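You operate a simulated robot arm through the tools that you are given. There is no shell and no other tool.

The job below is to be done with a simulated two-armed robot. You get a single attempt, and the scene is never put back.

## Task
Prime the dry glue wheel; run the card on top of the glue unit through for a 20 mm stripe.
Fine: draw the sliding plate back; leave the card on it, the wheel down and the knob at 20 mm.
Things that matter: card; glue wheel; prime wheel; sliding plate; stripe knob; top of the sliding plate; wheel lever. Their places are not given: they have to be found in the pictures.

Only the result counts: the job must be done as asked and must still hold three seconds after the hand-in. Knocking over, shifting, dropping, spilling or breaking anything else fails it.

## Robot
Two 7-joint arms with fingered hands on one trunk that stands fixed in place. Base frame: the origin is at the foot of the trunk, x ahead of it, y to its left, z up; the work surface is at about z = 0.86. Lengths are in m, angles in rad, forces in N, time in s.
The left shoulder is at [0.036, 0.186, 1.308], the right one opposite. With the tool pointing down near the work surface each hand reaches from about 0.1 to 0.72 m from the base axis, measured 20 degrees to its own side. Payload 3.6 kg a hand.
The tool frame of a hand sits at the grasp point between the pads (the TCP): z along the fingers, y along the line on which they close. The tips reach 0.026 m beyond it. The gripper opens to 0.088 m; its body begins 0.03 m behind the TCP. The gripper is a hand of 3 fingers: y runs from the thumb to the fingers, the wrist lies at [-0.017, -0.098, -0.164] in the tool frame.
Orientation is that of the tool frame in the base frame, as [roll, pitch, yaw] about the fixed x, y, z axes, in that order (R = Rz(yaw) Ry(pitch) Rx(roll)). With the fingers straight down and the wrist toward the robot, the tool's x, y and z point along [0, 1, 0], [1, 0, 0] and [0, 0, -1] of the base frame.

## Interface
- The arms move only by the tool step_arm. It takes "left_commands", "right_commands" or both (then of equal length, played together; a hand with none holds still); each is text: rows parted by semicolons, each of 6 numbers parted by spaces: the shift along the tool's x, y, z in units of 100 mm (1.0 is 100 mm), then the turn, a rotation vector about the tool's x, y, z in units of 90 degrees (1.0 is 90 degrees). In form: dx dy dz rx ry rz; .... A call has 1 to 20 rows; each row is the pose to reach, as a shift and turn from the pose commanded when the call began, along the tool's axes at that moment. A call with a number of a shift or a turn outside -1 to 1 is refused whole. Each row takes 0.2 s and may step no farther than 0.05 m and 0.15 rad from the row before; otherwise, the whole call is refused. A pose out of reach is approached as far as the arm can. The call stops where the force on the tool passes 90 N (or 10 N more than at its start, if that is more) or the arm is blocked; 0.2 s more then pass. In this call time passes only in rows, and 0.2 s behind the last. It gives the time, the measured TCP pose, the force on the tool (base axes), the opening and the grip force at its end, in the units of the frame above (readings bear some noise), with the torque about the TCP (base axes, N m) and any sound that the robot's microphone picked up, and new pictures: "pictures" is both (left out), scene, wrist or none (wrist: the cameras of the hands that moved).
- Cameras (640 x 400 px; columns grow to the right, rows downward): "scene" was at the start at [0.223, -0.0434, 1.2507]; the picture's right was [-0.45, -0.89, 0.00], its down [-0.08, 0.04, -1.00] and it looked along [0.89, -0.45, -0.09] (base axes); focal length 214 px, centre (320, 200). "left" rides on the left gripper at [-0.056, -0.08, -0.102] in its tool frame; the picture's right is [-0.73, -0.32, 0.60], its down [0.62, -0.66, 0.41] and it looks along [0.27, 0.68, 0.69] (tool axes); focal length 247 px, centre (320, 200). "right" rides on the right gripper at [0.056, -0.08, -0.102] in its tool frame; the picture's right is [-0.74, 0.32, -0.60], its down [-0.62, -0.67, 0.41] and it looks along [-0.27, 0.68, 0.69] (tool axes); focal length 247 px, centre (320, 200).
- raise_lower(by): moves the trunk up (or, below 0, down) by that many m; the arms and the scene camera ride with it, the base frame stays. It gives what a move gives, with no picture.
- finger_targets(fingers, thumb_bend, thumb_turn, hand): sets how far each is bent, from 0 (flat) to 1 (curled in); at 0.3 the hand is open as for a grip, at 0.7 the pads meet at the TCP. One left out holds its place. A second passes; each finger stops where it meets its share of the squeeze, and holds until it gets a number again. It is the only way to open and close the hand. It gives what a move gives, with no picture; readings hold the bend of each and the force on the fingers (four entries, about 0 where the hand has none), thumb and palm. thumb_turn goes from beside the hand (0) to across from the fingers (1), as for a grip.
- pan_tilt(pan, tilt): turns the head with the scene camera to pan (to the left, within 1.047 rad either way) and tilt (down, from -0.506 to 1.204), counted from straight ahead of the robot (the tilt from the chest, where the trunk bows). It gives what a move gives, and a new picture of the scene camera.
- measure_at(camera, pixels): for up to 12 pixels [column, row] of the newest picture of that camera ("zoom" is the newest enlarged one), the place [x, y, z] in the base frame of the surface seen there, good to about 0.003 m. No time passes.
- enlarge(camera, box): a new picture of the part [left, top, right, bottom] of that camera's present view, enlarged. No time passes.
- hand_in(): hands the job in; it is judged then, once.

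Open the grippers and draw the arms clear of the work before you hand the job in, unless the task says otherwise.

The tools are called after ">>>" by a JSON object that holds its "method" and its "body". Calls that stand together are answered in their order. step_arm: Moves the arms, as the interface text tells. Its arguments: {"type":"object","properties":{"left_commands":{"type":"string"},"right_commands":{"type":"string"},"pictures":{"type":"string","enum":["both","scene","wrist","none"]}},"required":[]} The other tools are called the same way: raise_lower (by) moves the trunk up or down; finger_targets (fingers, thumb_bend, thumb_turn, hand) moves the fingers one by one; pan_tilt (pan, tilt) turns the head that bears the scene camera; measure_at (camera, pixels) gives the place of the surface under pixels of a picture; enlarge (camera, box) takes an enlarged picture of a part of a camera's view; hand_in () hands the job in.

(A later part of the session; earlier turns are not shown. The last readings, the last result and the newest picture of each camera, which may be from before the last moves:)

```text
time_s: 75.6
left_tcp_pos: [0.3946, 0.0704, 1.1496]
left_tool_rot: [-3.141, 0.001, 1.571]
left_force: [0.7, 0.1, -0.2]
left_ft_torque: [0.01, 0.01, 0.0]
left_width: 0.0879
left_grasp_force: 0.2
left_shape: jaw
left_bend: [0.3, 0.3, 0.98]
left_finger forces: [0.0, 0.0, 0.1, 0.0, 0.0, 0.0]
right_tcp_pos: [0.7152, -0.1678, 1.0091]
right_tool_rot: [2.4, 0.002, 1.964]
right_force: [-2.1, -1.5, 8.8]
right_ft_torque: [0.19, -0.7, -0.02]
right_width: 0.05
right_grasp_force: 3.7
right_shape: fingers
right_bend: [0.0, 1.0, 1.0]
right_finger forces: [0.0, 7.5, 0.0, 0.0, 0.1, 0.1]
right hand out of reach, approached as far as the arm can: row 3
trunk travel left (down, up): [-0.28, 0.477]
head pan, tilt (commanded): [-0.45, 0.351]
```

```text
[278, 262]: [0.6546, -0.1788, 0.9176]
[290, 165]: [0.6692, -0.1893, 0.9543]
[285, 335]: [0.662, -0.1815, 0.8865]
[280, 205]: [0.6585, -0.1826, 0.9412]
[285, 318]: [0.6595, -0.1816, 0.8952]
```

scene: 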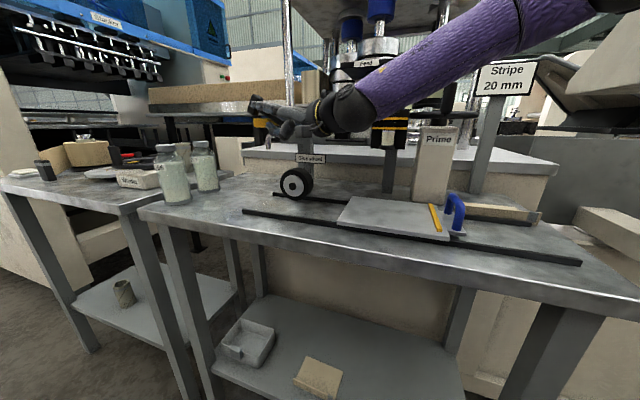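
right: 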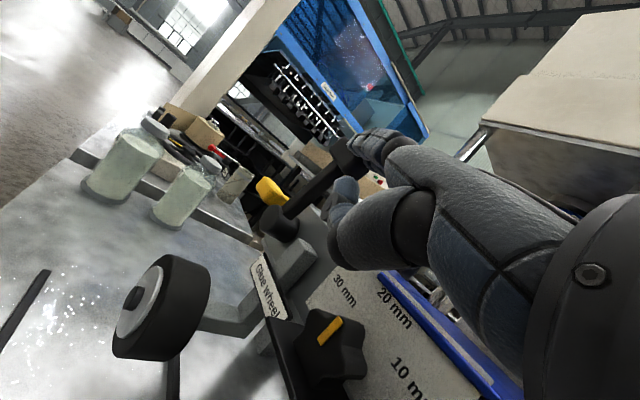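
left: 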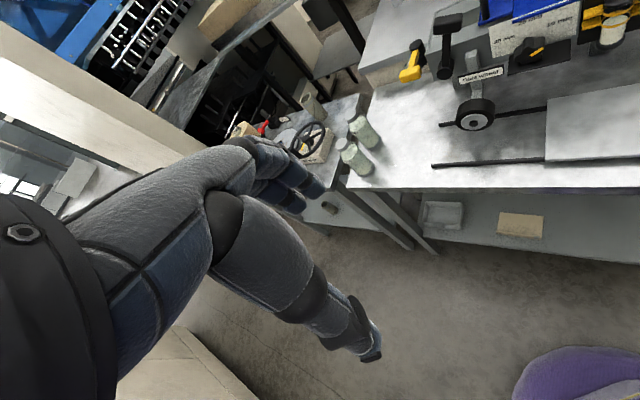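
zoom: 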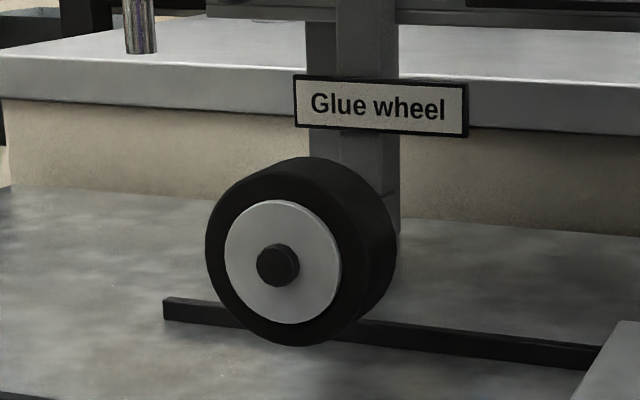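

The wheel is at its lower stop (bottom z≈0.885). I withdraw the hand up and to the right, and check that the lever stays down.

>>> {"method": "step_arm", "body": {"right_commands": "0 0.13 -0.15 0 0 0; 0 0.27 -0.3 0 0 0; -0.15 0.07 -0.5 0 0 0; -0.3 -0.2 -0.75 0 0 0; -0.4 -0.45 -0.97 0 0 0; -0.4 -0.45 -0.97 0 0 0", "pictures": "both"}}

>>> {"method": "enlarge", "body": {"camera": "scene", "box": [250, 70, 390, 210]}}

```text
time_s: 77.0
left_tcp_pos: [0.3954, 0.0697, 1.1479]
left_tool_rot: [-3.14, 0.002, 1.573]
left_force: [0.5, -0.9, -0.5]
left_ft_torque: [0.02, 0.01, 0.01]
left_width: 0.0878
left_grasp_force: 0.0
left_shape: jaw
left_bend: [0.3, 0.3, 0.98]
left_finger forces: [0.1, 0.1, 0.0, 0.0, 0.1, 0.1]
right_tcp_pos: [0.6399, -0.2409, 1.047]
right_tool_rot: [2.408, -0.001, 1.964]
right_force: [0.0, 0.5, 0.3]
right_ft_torque: [0.0, -0.01, -0.03]
right_width: 0.0456
right_grasp_force: 0.0
right_shape: fingers
right_bend: [0.0, 1.0, 1.0]
right_finger forces: [0.0, 0.0, 0.0, 0.1, 0.1, 0.0]
trunk travel left (down, up): [-0.28, 0.477]
head pan, tilt (commanded): [-0.45, 0.351]
```

scene: 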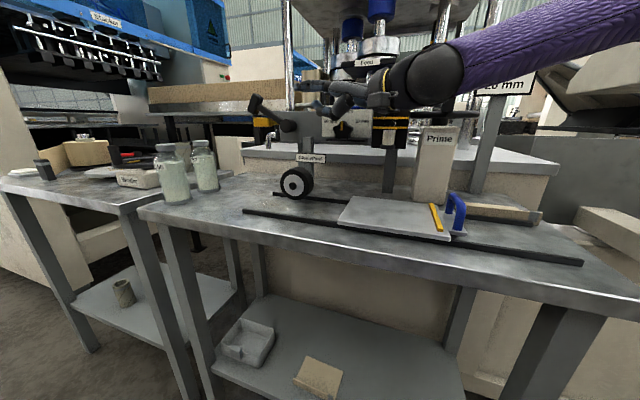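
right: 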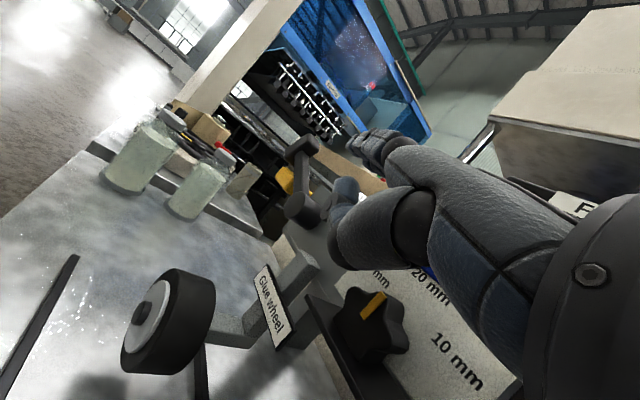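

```text
2.86 times, centred on (320, 140) of scene
```

zoom: 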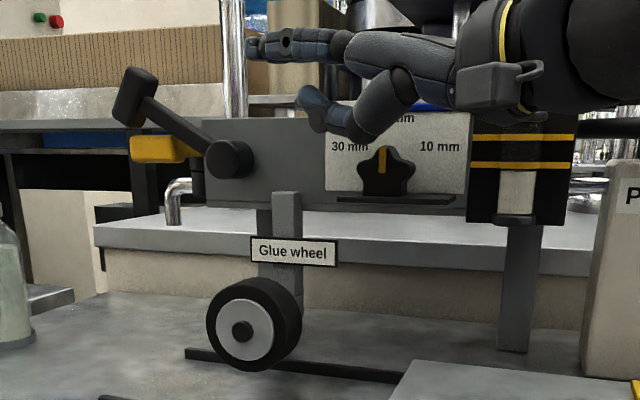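

The lever stays down. For the card I want a truly flat hand, so I try laying the thumb beside the hand (thumb_turn 0) and look at it.

>>> {"method": "finger_targets", "body": {"hand": "right", "fingers": 0.0, "thumb_bend": 0.0, "thumb_turn": 0.0}}

>>> {"method": "enlarge", "body": {"camera": "scene", "box": [310, 40, 450, 150]}}

>>> {"method": "enlarge", "body": {"camera": "right", "box": [0, 0, 640, 400]}}

```text
time_s: 78.0
left_tcp_pos: [0.396, 0.0686, 1.1497]
left_tool_rot: [-3.141, 0.0, 1.57]
left_force: [-0.2, 0.4, 0.0]
left_ft_torque: [0.02, -0.02, 0.02]
left_width: 0.0876
left_grasp_force: 0.2
left_shape: jaw
left_bend: [0.3, 0.3, 0.98]
left_finger forces: [0.0, 0.0, 0.0, 0.1, 0.0, 0.0]
right_tcp_pos: [0.6388, -0.2403, 1.0468]
right_tool_rot: [2.407, 0.001, 1.966]
right_force: [0.7, 0.0, 0.4]
right_ft_torque: [-0.02, 0.0, 0.01]
right_width: 0.1478
right_grasp_force: 0.0
right_shape: fingers
right_bend: [0.0, 0.0, 0.0]
right_finger forces: [0.0, 0.0, 0.0, 0.0, 0.0, 0.0]
trunk travel left (down, up): [-0.28, 0.477]
head pan, tilt (commanded): [-0.45, 0.351]
```

```text
3.64 times, centred on (380, 95) of scene
```

zoom: 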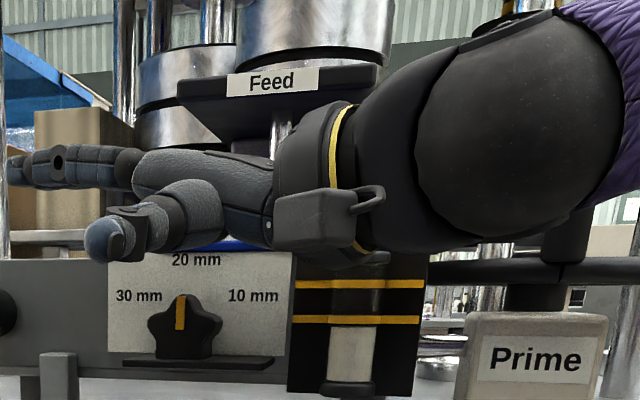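

```text
1.00 times, centred on (320, 200) of right (not enlarged: the box is as wide or as high as the picture)
```

zoom: 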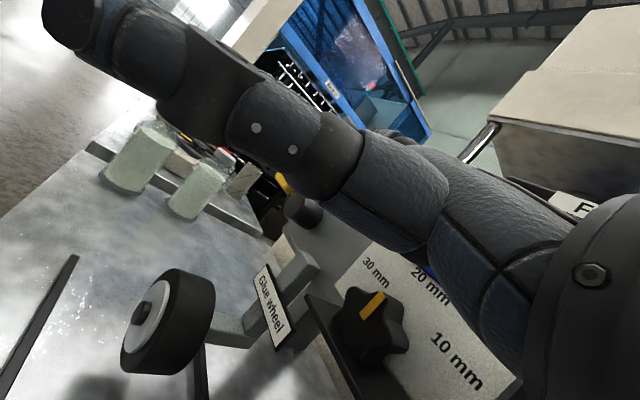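

I measure where the sideways thumb lies relative to the TCP.

>>> {"method": "measure_at", "body": {"camera": "right", "pixels": [[80, 20], [150, 45], [210, 90], [280, 125], [340, 160], [400, 190], [470, 250], [200, 120]]}}

>>> {"method": "measure_at", "body": {"camera": "scene", "pixels": [[320, 85], [325, 92], [340, 80], [352, 75], [365, 90], [352, 105], [330, 100]]}}

```text
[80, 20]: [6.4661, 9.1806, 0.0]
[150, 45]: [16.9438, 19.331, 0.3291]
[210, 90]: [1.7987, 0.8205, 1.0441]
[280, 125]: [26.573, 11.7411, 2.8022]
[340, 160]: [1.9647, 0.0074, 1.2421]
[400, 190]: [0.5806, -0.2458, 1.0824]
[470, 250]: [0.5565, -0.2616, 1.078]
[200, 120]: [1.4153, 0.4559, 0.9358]
```

```text
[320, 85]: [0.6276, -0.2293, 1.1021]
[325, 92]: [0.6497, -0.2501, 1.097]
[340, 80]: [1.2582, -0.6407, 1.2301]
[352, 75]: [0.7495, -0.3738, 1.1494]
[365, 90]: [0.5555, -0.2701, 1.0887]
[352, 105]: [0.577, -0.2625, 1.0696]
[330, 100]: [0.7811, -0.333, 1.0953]
```

The newest zoom picture is the one with the thumb aside; I measure in that.

>>> {"method": "measure_at", "body": {"camera": "zoom", "pixels": [[80, 20], [60, 10], [150, 45], [210, 90], [280, 125], [340, 160], [400, 190], [470, 250]]}}

```text
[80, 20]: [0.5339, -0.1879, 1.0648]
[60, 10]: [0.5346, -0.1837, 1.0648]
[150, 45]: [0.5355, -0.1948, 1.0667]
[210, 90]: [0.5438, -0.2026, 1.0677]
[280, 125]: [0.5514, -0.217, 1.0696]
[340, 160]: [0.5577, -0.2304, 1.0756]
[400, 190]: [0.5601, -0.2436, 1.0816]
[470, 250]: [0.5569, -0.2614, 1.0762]
```

The thumb lies to the left of the palm, clear below. I retreat, yaw the flat hand to 20° right of straight ahead, and set it in front of the card just above its top.

>>> {"method": "step_arm", "body": {"right_commands": "0.02 -0.15 -0.14 0 -0.06 0.067; 0.04 -0.3 -0.28 0 -0.126 0.14; 0.06 -0.4 -0.36 0 -0.19 0.21; 0.08 -0.45 -0.41 0 -0.253 0.281; 0.089 -0.493 -0.444 0 -0.3159 0.3509; 0.089 -0.493 -0.444 0 -0.3159 0.3509", "pictures": "both"}}

>>> {"method": "enlarge", "body": {"camera": "scene", "box": [300, 50, 440, 150]}}

```text
refused: row 2 steps farther than a row can; nothing moved
```

```text
4.00 times, centred on (370, 100) of scene
```

zoom: 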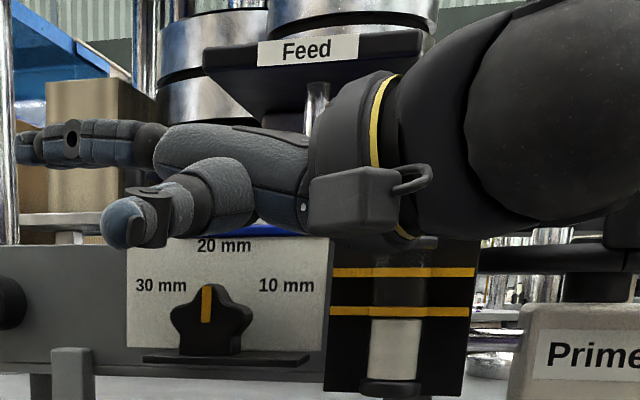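

I redo it with equal, smaller rotation steps.

>>> {"method": "step_arm", "body": {"right_commands": "0.015 -0.12 -0.11 0 -0.0527 0.0585; 0.03 -0.24 -0.22 0 -0.1053 0.117; 0.045 -0.34 -0.3 0 -0.158 0.1755; 0.06 -0.4 -0.36 0 -0.2106 0.2339; 0.075 -0.45 -0.41 0 -0.2633 0.2924; 0.089 -0.493 -0.444 0 -0.3159 0.3509; 0.089 -0.493 -0.444 0 -0.3159 0.3509", "pictures": "both"}}

>>> {"method": "enlarge", "body": {"camera": "scene", "box": [300, 50, 440, 150]}}

```text
time_s: 79.6
left_tcp_pos: [0.3947, 0.0692, 1.1492]
left_tool_rot: [-3.141, 0.0, 1.57]
left_force: [-1.1, 0.0, -1.4]
left_ft_torque: [0.02, 0.02, 0.02]
left_width: 0.0878
left_grasp_force: 0.2
left_shape: jaw
left_bend: [0.3, 0.3, 0.98]
left_finger forces: [0.0, 0.1, 0.0, 0.0, 0.0, 0.1]
right_tcp_pos: [0.5746, -0.2593, 1.0451]
right_tool_rot: [2.408, -0.001, 1.221]
right_force: [-0.8, -0.9, -0.7]
right_ft_torque: [0.0, 0.0, -0.01]
right_width: 0.1481
right_grasp_force: 0.0
right_shape: fingers
right_bend: [0.0, 0.0, 0.0]
right_finger forces: [0.0, 0.0, 0.0, 0.0, 0.0, 0.0]
trunk travel left (down, up): [-0.28, 0.477]
head pan, tilt (commanded): [-0.45, 0.351]
```

scene: 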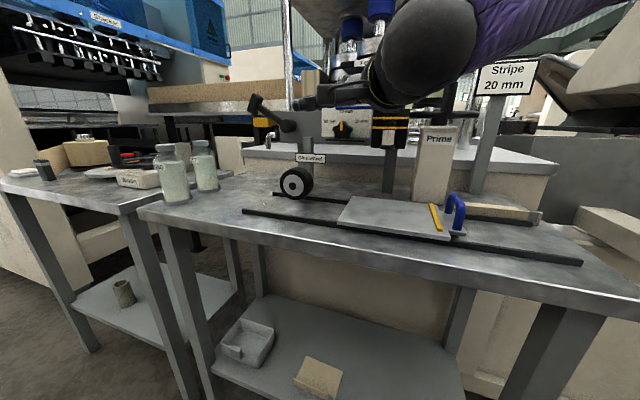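
right: 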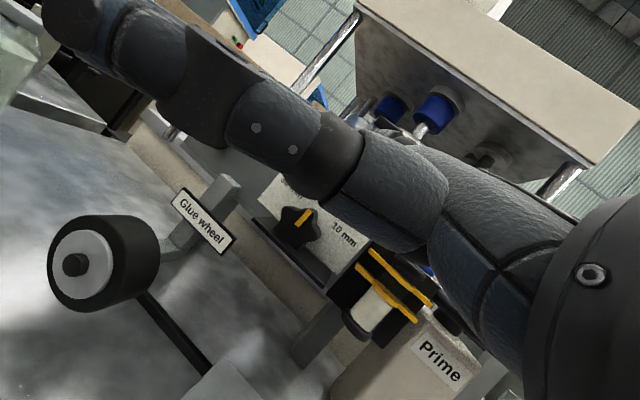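

```text
4.00 times, centred on (370, 100) of scene
```

zoom: 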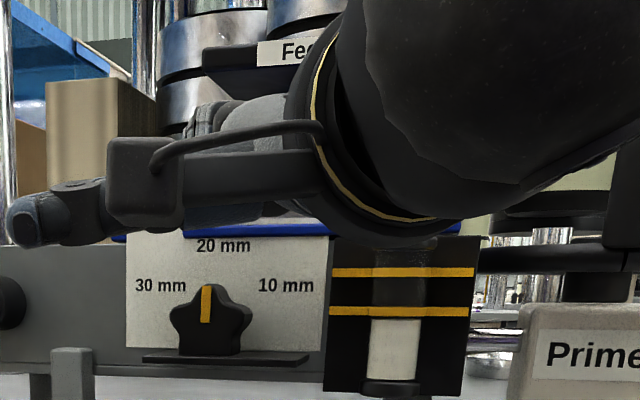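

The flat hand is in front of the card. I slide it in along −v, fingers about 2 cm above the card top and under the Feed table.

>>> {"method": "step_arm", "body": {"right_commands": "-0.095 0.151 0.137 0 0 0; -0.19 0.303 0.273 0 0 0; -0.285 0.455 0.41 0 0 0; -0.38 0.606 0.546 0 0 0; -0.38 0.606 0.546 0 0 0", "pictures": "both"}}

>>> {"method": "enlarge", "body": {"camera": "scene", "box": [300, 50, 440, 150]}}

```text
time_s: 80.8
left_tcp_pos: [0.395, 0.0703, 1.1485]
left_tool_rot: [3.141, 0.0, 1.57]
left_force: [0.0, 0.0, 1.0]
left_ft_torque: [0.02, 0.02, 0.02]
left_width: 0.0879
left_grasp_force: 0.1
left_shape: jaw
left_bend: [0.3, 0.3, 0.98]
left_finger forces: [0.1, 0.0, 0.1, 0.1, 0.0, 0.0]
right_tcp_pos: [0.6388, -0.3212, 1.0474]
right_tool_rot: [2.406, -0.002, 1.223]
right_force: [-0.2, -0.1, 0.0]
right_ft_torque: [0.0, -0.01, 0.01]
right_width: 0.1481
right_grasp_force: 0.0
right_shape: fingers
right_bend: [0.0, 0.0, 0.0]
right_finger forces: [0.0, 0.0, 0.0, 0.1, 0.0, 0.0]
trunk travel left (down, up): [-0.28, 0.477]
head pan, tilt (commanded): [-0.45, 0.351]
```

scene: 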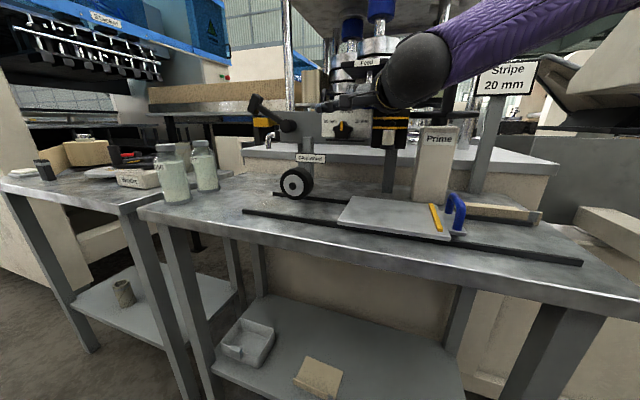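
right: 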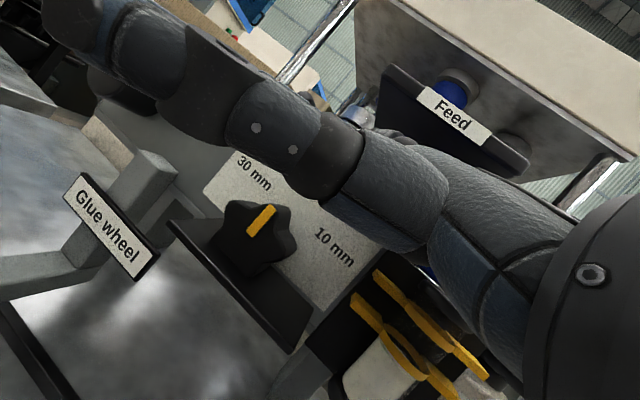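

```text
4.00 times, centred on (370, 100) of scene
```

zoom: 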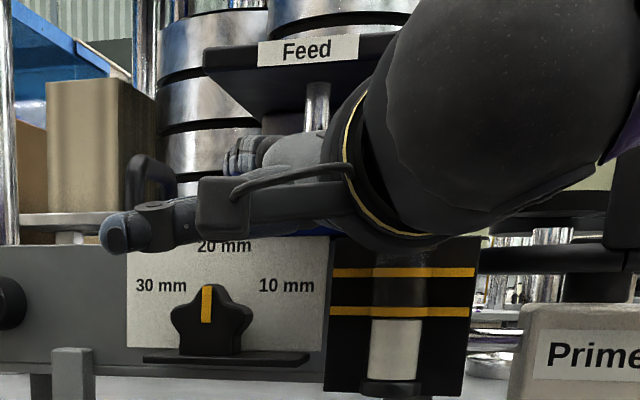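

The fingers are over the card beneath the Feed. I lower them gently until they press on the card.

>>> {"method": "step_arm", "body": {"right_commands": "0 -0.067 0.074 0 0 0; 0 -0.121 0.134 0 0 0; 0 -0.154 0.171 0 0 0", "pictures": "none"}}

```text
time_s: 81.6
left_tcp_pos: [0.3958, 0.0703, 1.1465]
left_tool_rot: [-3.141, 0.0, 1.57]
left_force: [0.3, 0.1, 0.1]
left_ft_torque: [0.02, -0.04, 0.04]
left_width: 0.0878
left_grasp_force: 0.0
left_shape: jaw
left_bend: [0.3, 0.3, 0.98]
left_finger forces: [0.0, 0.0, 0.0, 0.0, 0.0, 0.1]
right_tcp_pos: [0.6387, -0.3215, 1.0235]
right_tool_rot: [2.406, -0.001, 1.222]
right_force: [-0.3, -0.1, 0.6]
right_ft_torque: [-0.03, 0.02, -0.01]
right_width: 0.1477
right_grasp_force: 0.1
right_shape: fingers
right_bend: [0.0, 0.0, 0.0]
right_finger forces: [0.0, 1.1, 0.0, 0.0, 0.1, 0.0]
trunk travel left (down, up): [-0.28, 0.477]
head pan, tilt (commanded): [-0.45, 0.351]
```

Light contact (1.1 N) at TCP z=1.0235, as predicted. I press another 4 mm.

>>> {"method": "step_arm", "body": {"right_commands": "0 -0.013 0.015 0 0 0; 0 -0.027 0.03 0 0 0", "pictures": "none"}}

```text
time_s: 82.2
left_tcp_pos: [0.3942, 0.0691, 1.1484]
left_tool_rot: [-3.141, 0.001, 1.571]
left_force: [0.3, 0.3, -0.6]
left_ft_torque: [0.01, 0.0, -0.01]
left_width: 0.0877
left_grasp_force: 0.0
left_shape: jaw
left_bend: [0.3, 0.3, 0.98]
left_finger forces: [0.1, 0.0, 0.0, 0.0, 0.1, 0.1]
right_tcp_pos: [0.6385, -0.3226, 1.0226]
right_tool_rot: [2.405, -0.002, 1.222]
right_force: [-0.3, 0.0, 9.4]
right_ft_torque: [-0.08, -0.02, 0.03]
right_width: 0.1482
right_grasp_force: 4.4
right_shape: fingers
right_bend: [0.0, 0.0, 0.0]
right_finger forces: [1.0, 8.1, 0.1, 0.0, 0.0, 0.0]
trunk travel left (down, up): [-0.28, 0.477]
head pan, tilt (commanded): [-0.45, 0.351]
```

About 9 N of pressure now. I drag toward the front (+v) by 3 cm and look whether the card (and the handle) come along.

>>> {"method": "step_arm", "body": {"right_commands": "0.042 -0.067 -0.061 0 0 0; 0.085 -0.135 -0.121 0 0 0; 0.127 -0.202 -0.182 0 0 0", "pictures": "both"}}

>>> {"method": "enlarge", "body": {"camera": "scene", "box": [300, 50, 440, 150]}}

```text
time_s: 83.0
left_tcp_pos: [0.3953, 0.0697, 1.1477]
left_tool_rot: [3.14, -0.001, 1.571]
left_force: [0.7, 0.9, 0.0]
left_ft_torque: [0.01, -0.02, 0.0]
left_width: 0.0877
left_grasp_force: 0.1
left_shape: jaw
left_bend: [0.3, 0.3, 0.98]
left_finger forces: [0.0, 0.0, 0.1, 0.1, 0.1, 0.0]
right_tcp_pos: [0.6173, -0.3017, 1.0196]
right_tool_rot: [2.409, 0.0, 1.223]
right_force: [0.9, -0.6, 2.9]
right_ft_torque: [0.03, -0.03, -0.01]
right_width: 0.1482
right_grasp_force: 1.3
right_shape: fingers
right_bend: [0.0, 0.0, 0.0]
right_finger forces: [0.8, 1.6, 0.0, 0.0, 0.0, 0.0]
trunk travel left (down, up): [-0.28, 0.477]
head pan, tilt (commanded): [-0.45, 0.351]
```

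scene: 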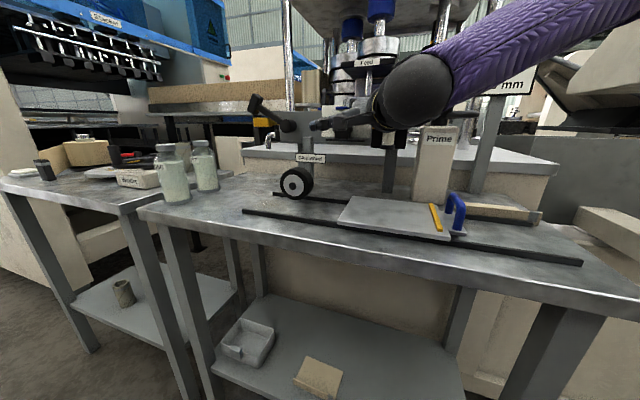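
right: 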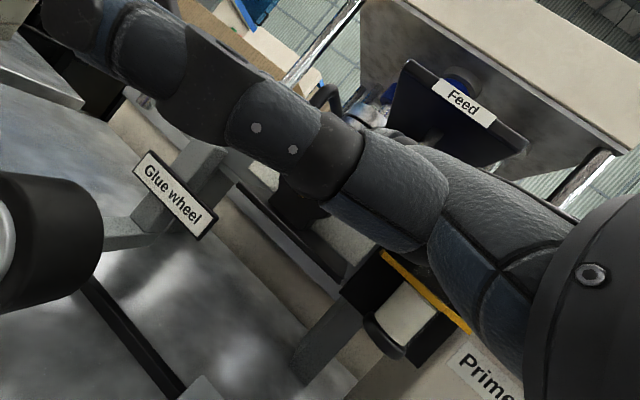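

```text
4.00 times, centred on (370, 100) of scene
```

zoom: 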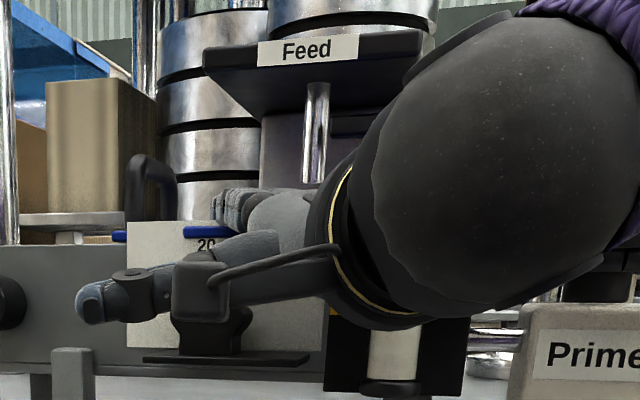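

The fingers seem to have slipped over the card rather than dragging it. I check the card's front-left corner and handle position for any movement.

>>> {"method": "measure_at", "body": {"camera": "zoom", "pixels": [[187, 230], [195, 232], [205, 231], [140, 165], [155, 180], [120, 237], [170, 185], [140, 200]]}}

>>> {"method": "enlarge", "body": {"camera": "scene", "box": [325, 85, 365, 115]}}

```text
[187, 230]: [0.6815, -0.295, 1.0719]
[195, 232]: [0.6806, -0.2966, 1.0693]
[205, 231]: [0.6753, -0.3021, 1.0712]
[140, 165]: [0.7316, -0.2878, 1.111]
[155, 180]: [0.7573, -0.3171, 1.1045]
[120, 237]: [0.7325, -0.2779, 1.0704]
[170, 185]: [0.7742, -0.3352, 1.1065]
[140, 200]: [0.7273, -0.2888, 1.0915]
```

```text
13.33 times, centred on (345, 100) of scene
```

zoom: 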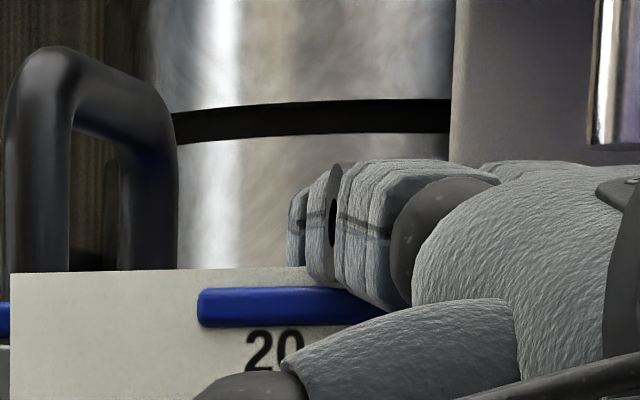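

The card did not move (corner still at (0.6815,-0.295)); fingertip friction is too low. To learn whether the tab and handle belong to the card, I will nudge the card's front edge a few millimetres backward and see if the handle follows; first I lift and retreat to in front of the edge.

>>> {"method": "step_arm", "body": {"right_commands": "0 0.1 -0.111 0 0 0; -0.04 -0.1 -0.292 0 0 0; -0.077 -0.294 -0.466 0 0 0; -0.077 -0.455 -0.287 0 0 0; -0.077 -0.455 -0.287 0 0 0", "pictures": "both"}}

>>> {"method": "enlarge", "body": {"camera": "scene", "box": [310, 60, 410, 140]}}

```text
time_s: 84.2
left_tcp_pos: [0.3946, 0.069, 1.1501]
left_tool_rot: [-3.141, 0.001, 1.571]
left_force: [0.2, -0.3, -0.3]
left_ft_torque: [-0.04, 0.0, 0.02]
left_width: 0.0876
left_grasp_force: 0.0
left_shape: jaw
left_bend: [0.3, 0.3, 0.98]
left_finger forces: [0.0, 0.0, 0.0, 0.0, 0.0, 0.0]
right_tcp_pos: [0.5651, -0.2902, 1.0119]
right_tool_rot: [2.408, -0.001, 1.222]
right_force: [0.3, 0.3, -0.7]
right_ft_torque: [0.03, 0.03, -0.02]
right_width: 0.1482
right_grasp_force: 0.0
right_shape: fingers
right_bend: [0.0, 0.0, 0.0]
right_finger forces: [0.1, 0.0, 0.0, 0.0, 0.0, 0.0]
trunk travel left (down, up): [-0.28, 0.477]
head pan, tilt (commanded): [-0.45, 0.351]
```

scene: 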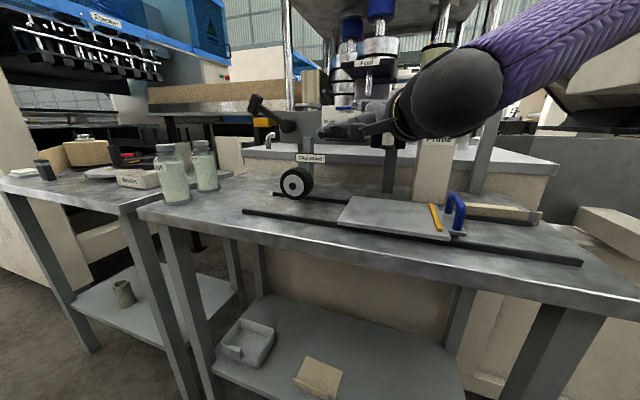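
right: 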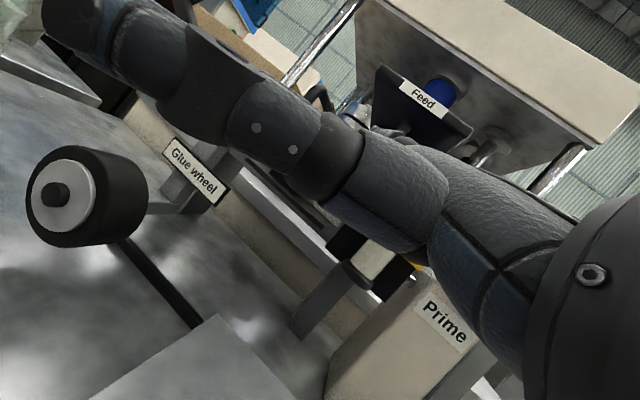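

```text
5.00 times, centred on (360, 100) of scene
```

zoom: 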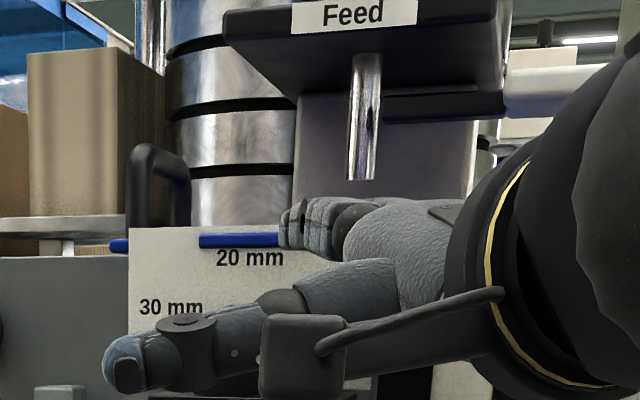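

Fingertips are just in front of the card's edge (zoom (285,225)). I push straight back (−v) about 2 cm total, so only a few millimetres of card motion.

>>> {"method": "step_arm", "body": {"right_commands": "-0.042 0.067 0.061 0 0 0; -0.085 0.135 0.121 0 0 0; -0.093 0.148 0.133 0 0 0", "pictures": "scene"}}

>>> {"method": "enlarge", "body": {"camera": "scene", "box": [310, 60, 410, 140]}}

```text
time_s: 85.0
left_tcp_pos: [0.3919, 0.0725, 1.1495]
left_tool_rot: [3.14, 0.003, 1.572]
left_force: [0.3, 0.7, -0.3]
left_ft_torque: [0.03, 0.02, -0.01]
left_width: 0.0876
left_grasp_force: 0.0
left_shape: jaw
left_bend: [0.3, 0.3, 0.98]
left_finger forces: [0.0, 0.0, 0.0, 0.0, 0.1, 0.0]
right_tcp_pos: [0.5778, -0.3012, 1.0124]
right_tool_rot: [2.406, 0.002, 1.234]
right_force: [-17.8, 17.4, -2.1]
right_ft_torque: [-1.01, -0.92, 0.48]
right_width: 0.1478
right_grasp_force: 12.6
right_shape: fingers
right_bend: [0.0, 0.0, 0.0]
right_finger forces: [0.0, 24.7, 0.0, 0.0, 0.0, 0.0]
trunk travel left (down, up): [-0.28, 0.477]
head pan, tilt (commanded): [-0.45, 0.351]
```

scene: 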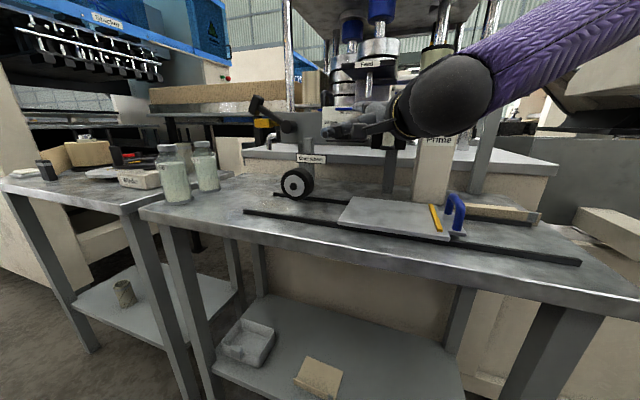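

```text
5.00 times, centred on (360, 100) of scene
```

zoom: 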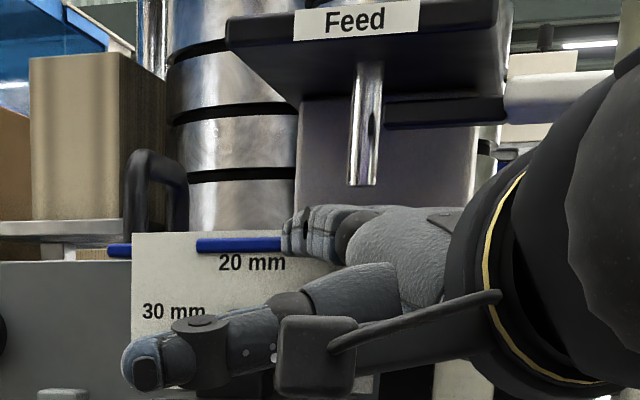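

25 N built up with hardly any motion. I release the push at once and compare positions.

>>> {"method": "step_arm", "body": {"right_commands": "0.085 -0.135 -0.121 0 0 0; 0.17 -0.27 -0.242 0 0 0", "pictures": "scene"}}

>>> {"method": "enlarge", "body": {"camera": "scene", "box": [310, 60, 410, 140]}}

>>> {"method": "measure_at", "body": {"camera": "zoom", "pixels": [[205, 240], [230, 240], [260, 240], [140, 160], [120, 245], [185, 180]]}}

```text
time_s: 85.6
left_tcp_pos: [0.3956, 0.0699, 1.1483]
left_tool_rot: [-3.141, 0.0, 1.57]
left_force: [-0.8, -0.5, 0.0]
left_ft_torque: [0.04, -0.01, -0.01]
left_width: 0.0877
left_grasp_force: 0.0
left_shape: jaw
left_bend: [0.3, 0.3, 0.98]
left_finger forces: [0.1, 0.0, 0.0, 0.0, 0.0, 0.0]
right_tcp_pos: [0.5531, -0.2795, 1.0105]
right_tool_rot: [2.407, -0.002, 1.219]
right_force: [-0.9, 0.9, 0.2]
right_ft_torque: [-0.01, 0.0, -0.01]
right_width: 0.1476
right_grasp_force: 0.0
right_shape: fingers
right_bend: [0.0, 0.0, 0.0]
right_finger forces: [0.0, 0.1, 0.0, 0.1, 0.1, 0.1]
trunk travel left (down, up): [-0.28, 0.477]
head pan, tilt (commanded): [-0.45, 0.351]
```

scene: 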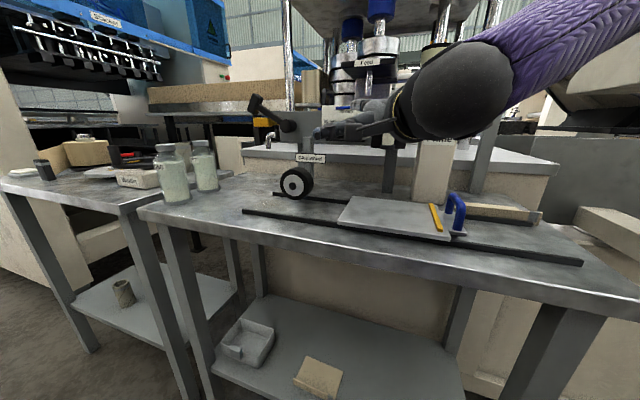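

```text
5.00 times, centred on (360, 100) of scene
```

zoom: 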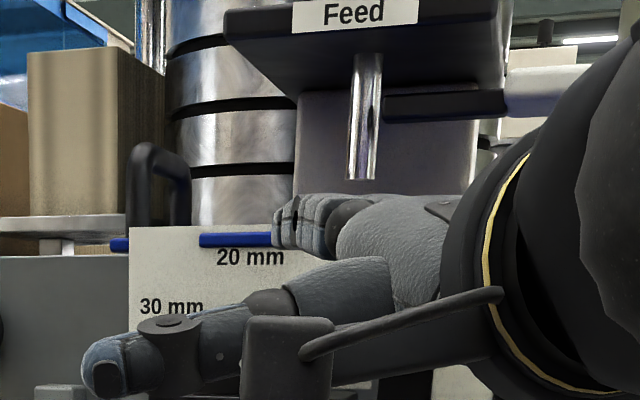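

```text
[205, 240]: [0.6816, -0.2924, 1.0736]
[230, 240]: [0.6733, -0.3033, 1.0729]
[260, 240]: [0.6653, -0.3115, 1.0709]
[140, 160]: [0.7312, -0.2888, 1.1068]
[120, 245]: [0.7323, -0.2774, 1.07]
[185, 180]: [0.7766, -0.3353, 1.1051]
```

Nothing moved at all: the blue sheet is fixed. So the card must be something else on top of the unit. I withdraw the hand and raise the trunk to look from above.

>>> {"method": "step_arm", "body": {"right_commands": "0 -0.3 -0.27 0 0 0; 0 -0.6 -0.54 0 0 0; 0 -0.7 -0.63 0 0 0", "pictures": "none"}}

>>> {"method": "raise_lower", "body": {"by": 0.4}}

>>> {"method": "pan_tilt", "body": {"pan": -0.5, "tilt": 0.6}}

```text
time_s: 86.4
left_tcp_pos: [0.3954, 0.0707, 1.1491]
left_tool_rot: [-3.14, 0.001, 1.569]
left_force: [0.1, 0.1, 0.8]
left_ft_torque: [0.0, -0.05, 0.02]
left_width: 0.0875
left_grasp_force: 0.1
left_shape: jaw
left_bend: [0.3, 0.3, 0.98]
left_finger forces: [0.0, 0.0, 0.0, 0.0, 0.0, 0.0]
right_tcp_pos: [0.4771, -0.2434, 1.0056]
right_tool_rot: [2.407, 0.0, 1.222]
right_force: [0.5, 0.7, 0.9]
right_ft_torque: [-0.02, -0.04, 0.02]
right_width: 0.1478
right_grasp_force: 0.2
right_shape: fingers
right_bend: [0.0, 0.0, 0.0]
right_finger forces: [0.0, 0.1, 0.0, 0.0, 0.0, 0.0]
right hand out of reach, approached as far as the arm can: row 2, 3
trunk travel left (down, up): [-0.28, 0.477]
head pan, tilt (commanded): [-0.45, 0.351]
```

```text
time_s: 90.2
left_tcp_pos: [0.3949, 0.07, 1.5484]
left_tool_rot: [-3.14, -0.001, 1.571]
left_force: [-0.2, 0.6, -0.4]
left_ft_torque: [0.04, 0.0, -0.03]
left_width: 0.0877
left_grasp_force: 0.1
left_shape: jaw
left_bend: [0.3, 0.3, 0.98]
left_finger forces: [0.0, 0.0, 0.1, 0.1, 0.0, 0.1]
right_tcp_pos: [0.4779, -0.2427, 1.4056]
right_tool_rot: [2.409, 0.0, 1.222]
right_force: [0.8, -0.8, 0.2]
right_ft_torque: [-0.03, 0.02, 0.0]
right_width: 0.1478
right_grasp_force: 0.1
right_shape: fingers
right_bend: [0.0, 0.0, 0.0]
right_finger forces: [0.1, 0.0, 0.0, 0.1, 0.0, 0.0]
trunk travel left (down, up): [-0.68, 0.077]
head pan, tilt (commanded): [-0.45, 0.351]
```

```text
time_s: 91.0
left_tcp_pos: [0.3958, 0.0689, 1.5491]
left_tool_rot: [-3.141, -0.001, 1.572]
left_force: [0.9, -0.9, 0.6]
left_ft_torque: [0.01, -0.04, -0.04]
left_width: 0.0879
left_grasp_force: 0.0
left_shape: jaw
left_bend: [0.3, 0.3, 0.98]
left_finger forces: [0.0, 0.1, 0.0, 0.0, 0.1, 0.0]
right_tcp_pos: [0.4776, -0.2413, 1.4063]
right_tool_rot: [2.406, 0.0, 1.222]
right_force: [0.0, 0.4, -0.2]
right_ft_torque: [0.04, 0.01, 0.05]
right_width: 0.1478
right_grasp_force: 0.1
right_shape: fingers
right_bend: [0.0, 0.0, 0.0]
right_finger forces: [0.0, 0.0, 0.0, 0.0, 0.0, 0.1]
trunk travel left (down, up): [-0.68, 0.077]
head pan, tilt (commanded): [-0.499, 0.6]
```

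scene: 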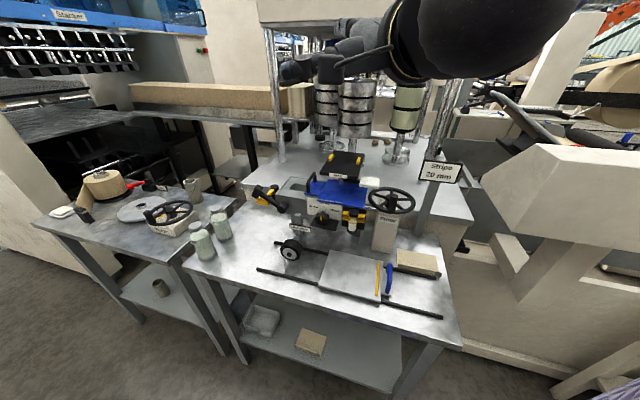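

I zoom on the glue unit from this high viewpoint.

>>> {"method": "enlarge", "body": {"camera": "scene", "box": [270, 135, 410, 240]}}

>>> {"method": "enlarge", "body": {"camera": "scene", "box": [300, 145, 380, 205]}}

>>> {"method": "enlarge", "body": {"camera": "scene", "box": [310, 235, 450, 320]}}

```text
3.81 times, centred on (340, 188) of scene
```

zoom: 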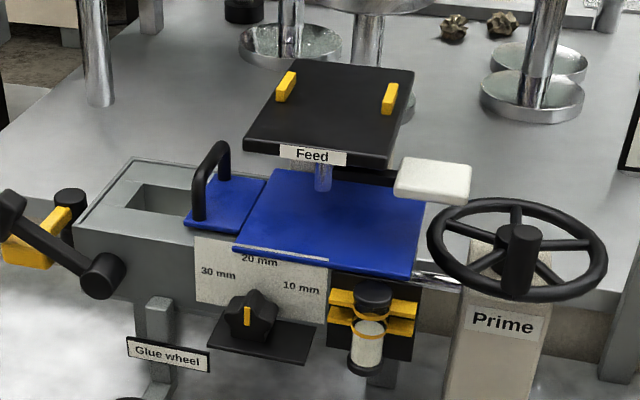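

```text
6.67 times, centred on (340, 175) of scene
```

zoom: 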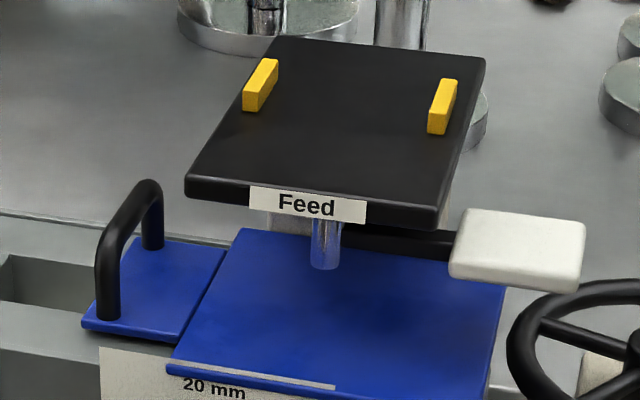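

```text
4.57 times, centred on (380, 278) of scene
```

zoom: 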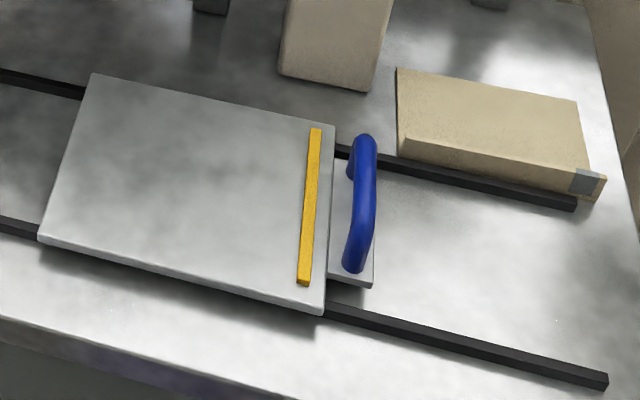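

The blue cover is part of the tank. But there are two tan card-like slabs: one on top of the bench beside the rail (zoom (490,130)) and one on the shelf below — "the card on top of the glue unit" is surely the tan one on the bench. I examine and measure it.

>>> {"method": "enlarge", "body": {"camera": "scene", "box": [385, 240, 455, 290]}}

>>> {"method": "measure_at", "body": {"camera": "zoom", "pixels": [[110, 85], [490, 140], [530, 285], [120, 210], [300, 180], [520, 300], [120, 240], [460, 320], [505, 275], [540, 310], [300, 260], [300, 290]]}}

>>> {"method": "enlarge", "body": {"camera": "scene", "box": [230, 290, 340, 370]}}

```text
8.00 times, centred on (420, 265) of scene
```

zoom: 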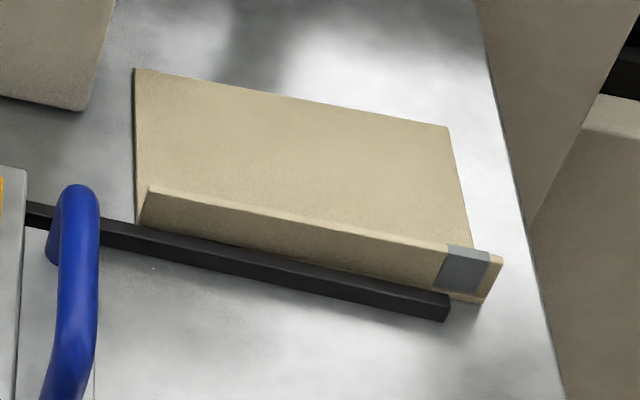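

```text
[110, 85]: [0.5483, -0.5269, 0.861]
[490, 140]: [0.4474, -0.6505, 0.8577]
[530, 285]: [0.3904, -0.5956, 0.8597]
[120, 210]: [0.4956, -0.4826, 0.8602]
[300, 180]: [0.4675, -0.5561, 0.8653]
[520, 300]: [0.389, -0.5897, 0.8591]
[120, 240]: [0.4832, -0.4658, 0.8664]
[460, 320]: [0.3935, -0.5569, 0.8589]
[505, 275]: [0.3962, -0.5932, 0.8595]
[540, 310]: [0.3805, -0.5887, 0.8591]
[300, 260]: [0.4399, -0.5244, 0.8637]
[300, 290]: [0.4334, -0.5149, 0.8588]
```

```text
5.00 times, centred on (285, 330) of scene
```

zoom: 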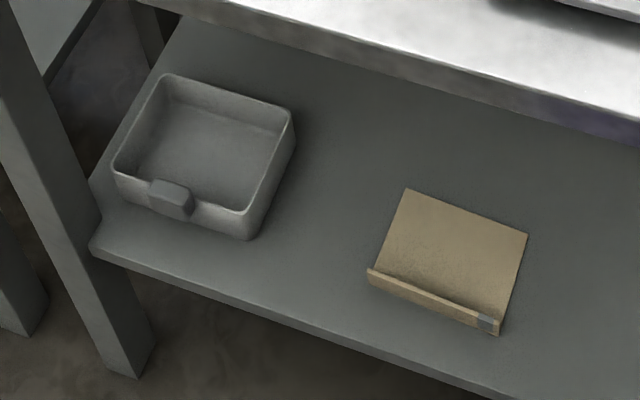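

The card is an L-shaped tan sheet with an upright lip along its front edge (ideal for pinching from above); its twin on the lower shelf is a decoy. I measure its corners and lip.

>>> {"method": "enlarge", "body": {"camera": "scene", "box": [385, 240, 455, 290]}}

>>> {"method": "measure_at", "body": {"camera": "zoom", "pixels": [[140, 76], [442, 130], [466, 238], [154, 192], [492, 258], [150, 215], [480, 292], [300, 220], [300, 235], [460, 265], [250, 130], [139, 200]]}}

>>> {"method": "measure_at", "body": {"camera": "zoom", "pixels": [[200, 197], [250, 208], [350, 226], [400, 236], [200, 225], [250, 235], [350, 260], [400, 275], [499, 262], [150, 188], [230, 203], [445, 245]]}}

```text
8.00 times, centred on (420, 265) of scene
```

zoom: 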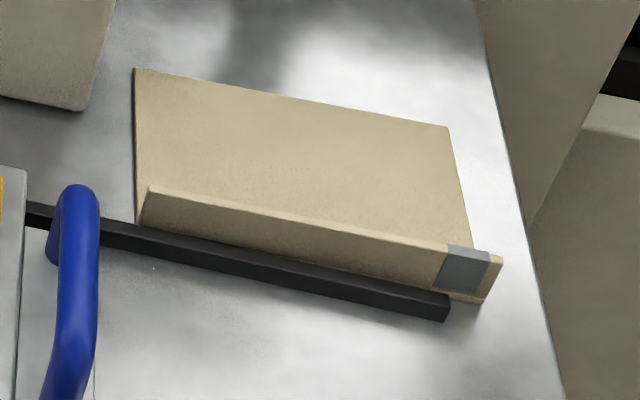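

```text
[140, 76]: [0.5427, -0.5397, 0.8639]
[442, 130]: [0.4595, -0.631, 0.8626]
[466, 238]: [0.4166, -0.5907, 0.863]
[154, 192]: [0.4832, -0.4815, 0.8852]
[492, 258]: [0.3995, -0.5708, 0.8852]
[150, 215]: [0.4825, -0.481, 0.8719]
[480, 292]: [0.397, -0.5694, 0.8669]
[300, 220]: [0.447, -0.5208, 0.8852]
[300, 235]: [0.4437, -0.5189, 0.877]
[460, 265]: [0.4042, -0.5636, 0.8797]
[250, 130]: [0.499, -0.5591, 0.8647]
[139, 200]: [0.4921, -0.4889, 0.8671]
```

```text
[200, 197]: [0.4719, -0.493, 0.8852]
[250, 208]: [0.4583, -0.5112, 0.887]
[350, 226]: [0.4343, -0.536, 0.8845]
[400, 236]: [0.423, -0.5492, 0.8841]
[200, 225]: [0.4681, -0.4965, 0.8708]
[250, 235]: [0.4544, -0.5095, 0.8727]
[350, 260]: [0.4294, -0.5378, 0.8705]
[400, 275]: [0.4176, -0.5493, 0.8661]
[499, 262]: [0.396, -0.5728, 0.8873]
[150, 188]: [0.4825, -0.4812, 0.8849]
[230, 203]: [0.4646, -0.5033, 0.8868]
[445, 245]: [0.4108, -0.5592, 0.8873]
```

This is the true card: base u −0.125…0.001, v −0.770…−0.683, with a 26 mm upright lip at v≈−0.684. Before going there I measure the "Stripe" sign, its post and the rail near the card for clearance.

>>> {"method": "measure_at", "body": {"camera": "scene", "pixels": [[421, 170], [458, 178], [440, 172], [432, 195], [425, 215], [418, 185], [452, 186], [412, 235], [390, 305], [390, 275], [388, 262], [385, 290]]}}

>>> {"method": "step_arm", "body": {"right_commands": "0 0 -0.1 0.0765 -0.017 0.0442; 0 0 -0.1 0.153 -0.0339 0.0884; 0 0 -0.1 0.2296 -0.0509 0.1326; 0 0 -0.1 0.3061 -0.0679 0.1768; 0 0 -0.1 0.3826 -0.0848 0.221; 0 0 -0.1 0.4591 -0.1018 0.2652; 0 0 -0.1 0.4591 -0.1018 0.2652", "pictures": "scene"}}

>>> {"method": "finger_targets", "body": {"hand": "right", "fingers": 0.45, "thumb_bend": 0.45, "thumb_turn": 1.0}}

```text
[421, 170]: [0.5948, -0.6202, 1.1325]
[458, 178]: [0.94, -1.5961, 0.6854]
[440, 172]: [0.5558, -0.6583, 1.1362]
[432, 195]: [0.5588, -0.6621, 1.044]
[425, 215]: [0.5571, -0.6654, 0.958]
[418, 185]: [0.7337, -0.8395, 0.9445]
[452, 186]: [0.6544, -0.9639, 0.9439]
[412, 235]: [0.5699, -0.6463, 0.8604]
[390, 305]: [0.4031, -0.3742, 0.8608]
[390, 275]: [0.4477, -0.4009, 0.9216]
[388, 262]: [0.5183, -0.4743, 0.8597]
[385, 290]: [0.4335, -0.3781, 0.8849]
```

```text
time_s: 92.6
left_tcp_pos: [0.396, 0.0702, 1.5485]
left_tool_rot: [3.141, 0.001, 1.571]
left_force: [0.6, 0.5, -0.6]
left_ft_torque: [0.01, -0.02, -0.01]
left_width: 0.0878
left_grasp_force: 0.1
left_shape: jaw
left_bend: [0.3, 0.3, 0.98]
left_finger forces: [0.0, 0.0, 0.1, 0.0, 0.0, 0.1]
right_tcp_pos: [0.471, -0.2401, 1.4132]
right_tool_rot: [-3.139, -0.001, 0.786]
right_force: [-0.4, 0.8, 0.3]
right_ft_torque: [0.0, -0.03, 0.0]
right_width: 0.1479
right_grasp_force: 0.0
right_shape: fingers
right_bend: [0.0, 0.0, 0.0]
right_finger forces: [0.0, 0.0, 0.0, 0.0, 0.0, 0.0]
trunk travel left (down, up): [-0.68, 0.077]
head pan, tilt (commanded): [-0.499, 0.6]
```

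scene: 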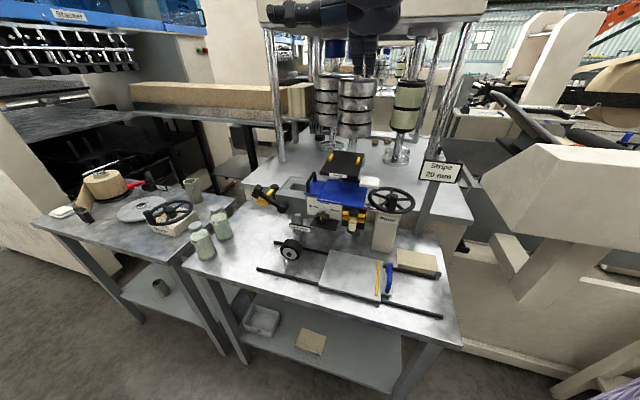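

```text
time_s: 93.6
left_tcp_pos: [0.3958, 0.0688, 1.5488]
left_tool_rot: [3.14, 0.0, 1.571]
left_force: [0.2, 0.4, 0.0]
left_ft_torque: [-0.04, 0.0, 0.04]
left_width: 0.0876
left_grasp_force: 0.1
left_shape: jaw
left_bend: [0.3, 0.3, 0.98]
left_finger forces: [0.0, 0.1, 0.0, 0.1, 0.0, 0.0]
right_tcp_pos: [0.4707, -0.2392, 1.4125]
right_tool_rot: [3.141, -0.002, 0.788]
right_force: [-0.7, 0.6, 0.8]
right_ft_torque: [0.04, 0.01, -0.01]
right_width: 0.0565
right_grasp_force: 0.0
right_shape: fingers
right_bend: [0.45, 0.45, 0.99]
right_finger forces: [0.1, 0.0, 0.1, 0.0, 0.0, 0.1]
trunk travel left (down, up): [-0.68, 0.077]
head pan, tilt (commanded): [-0.499, 0.6]
```

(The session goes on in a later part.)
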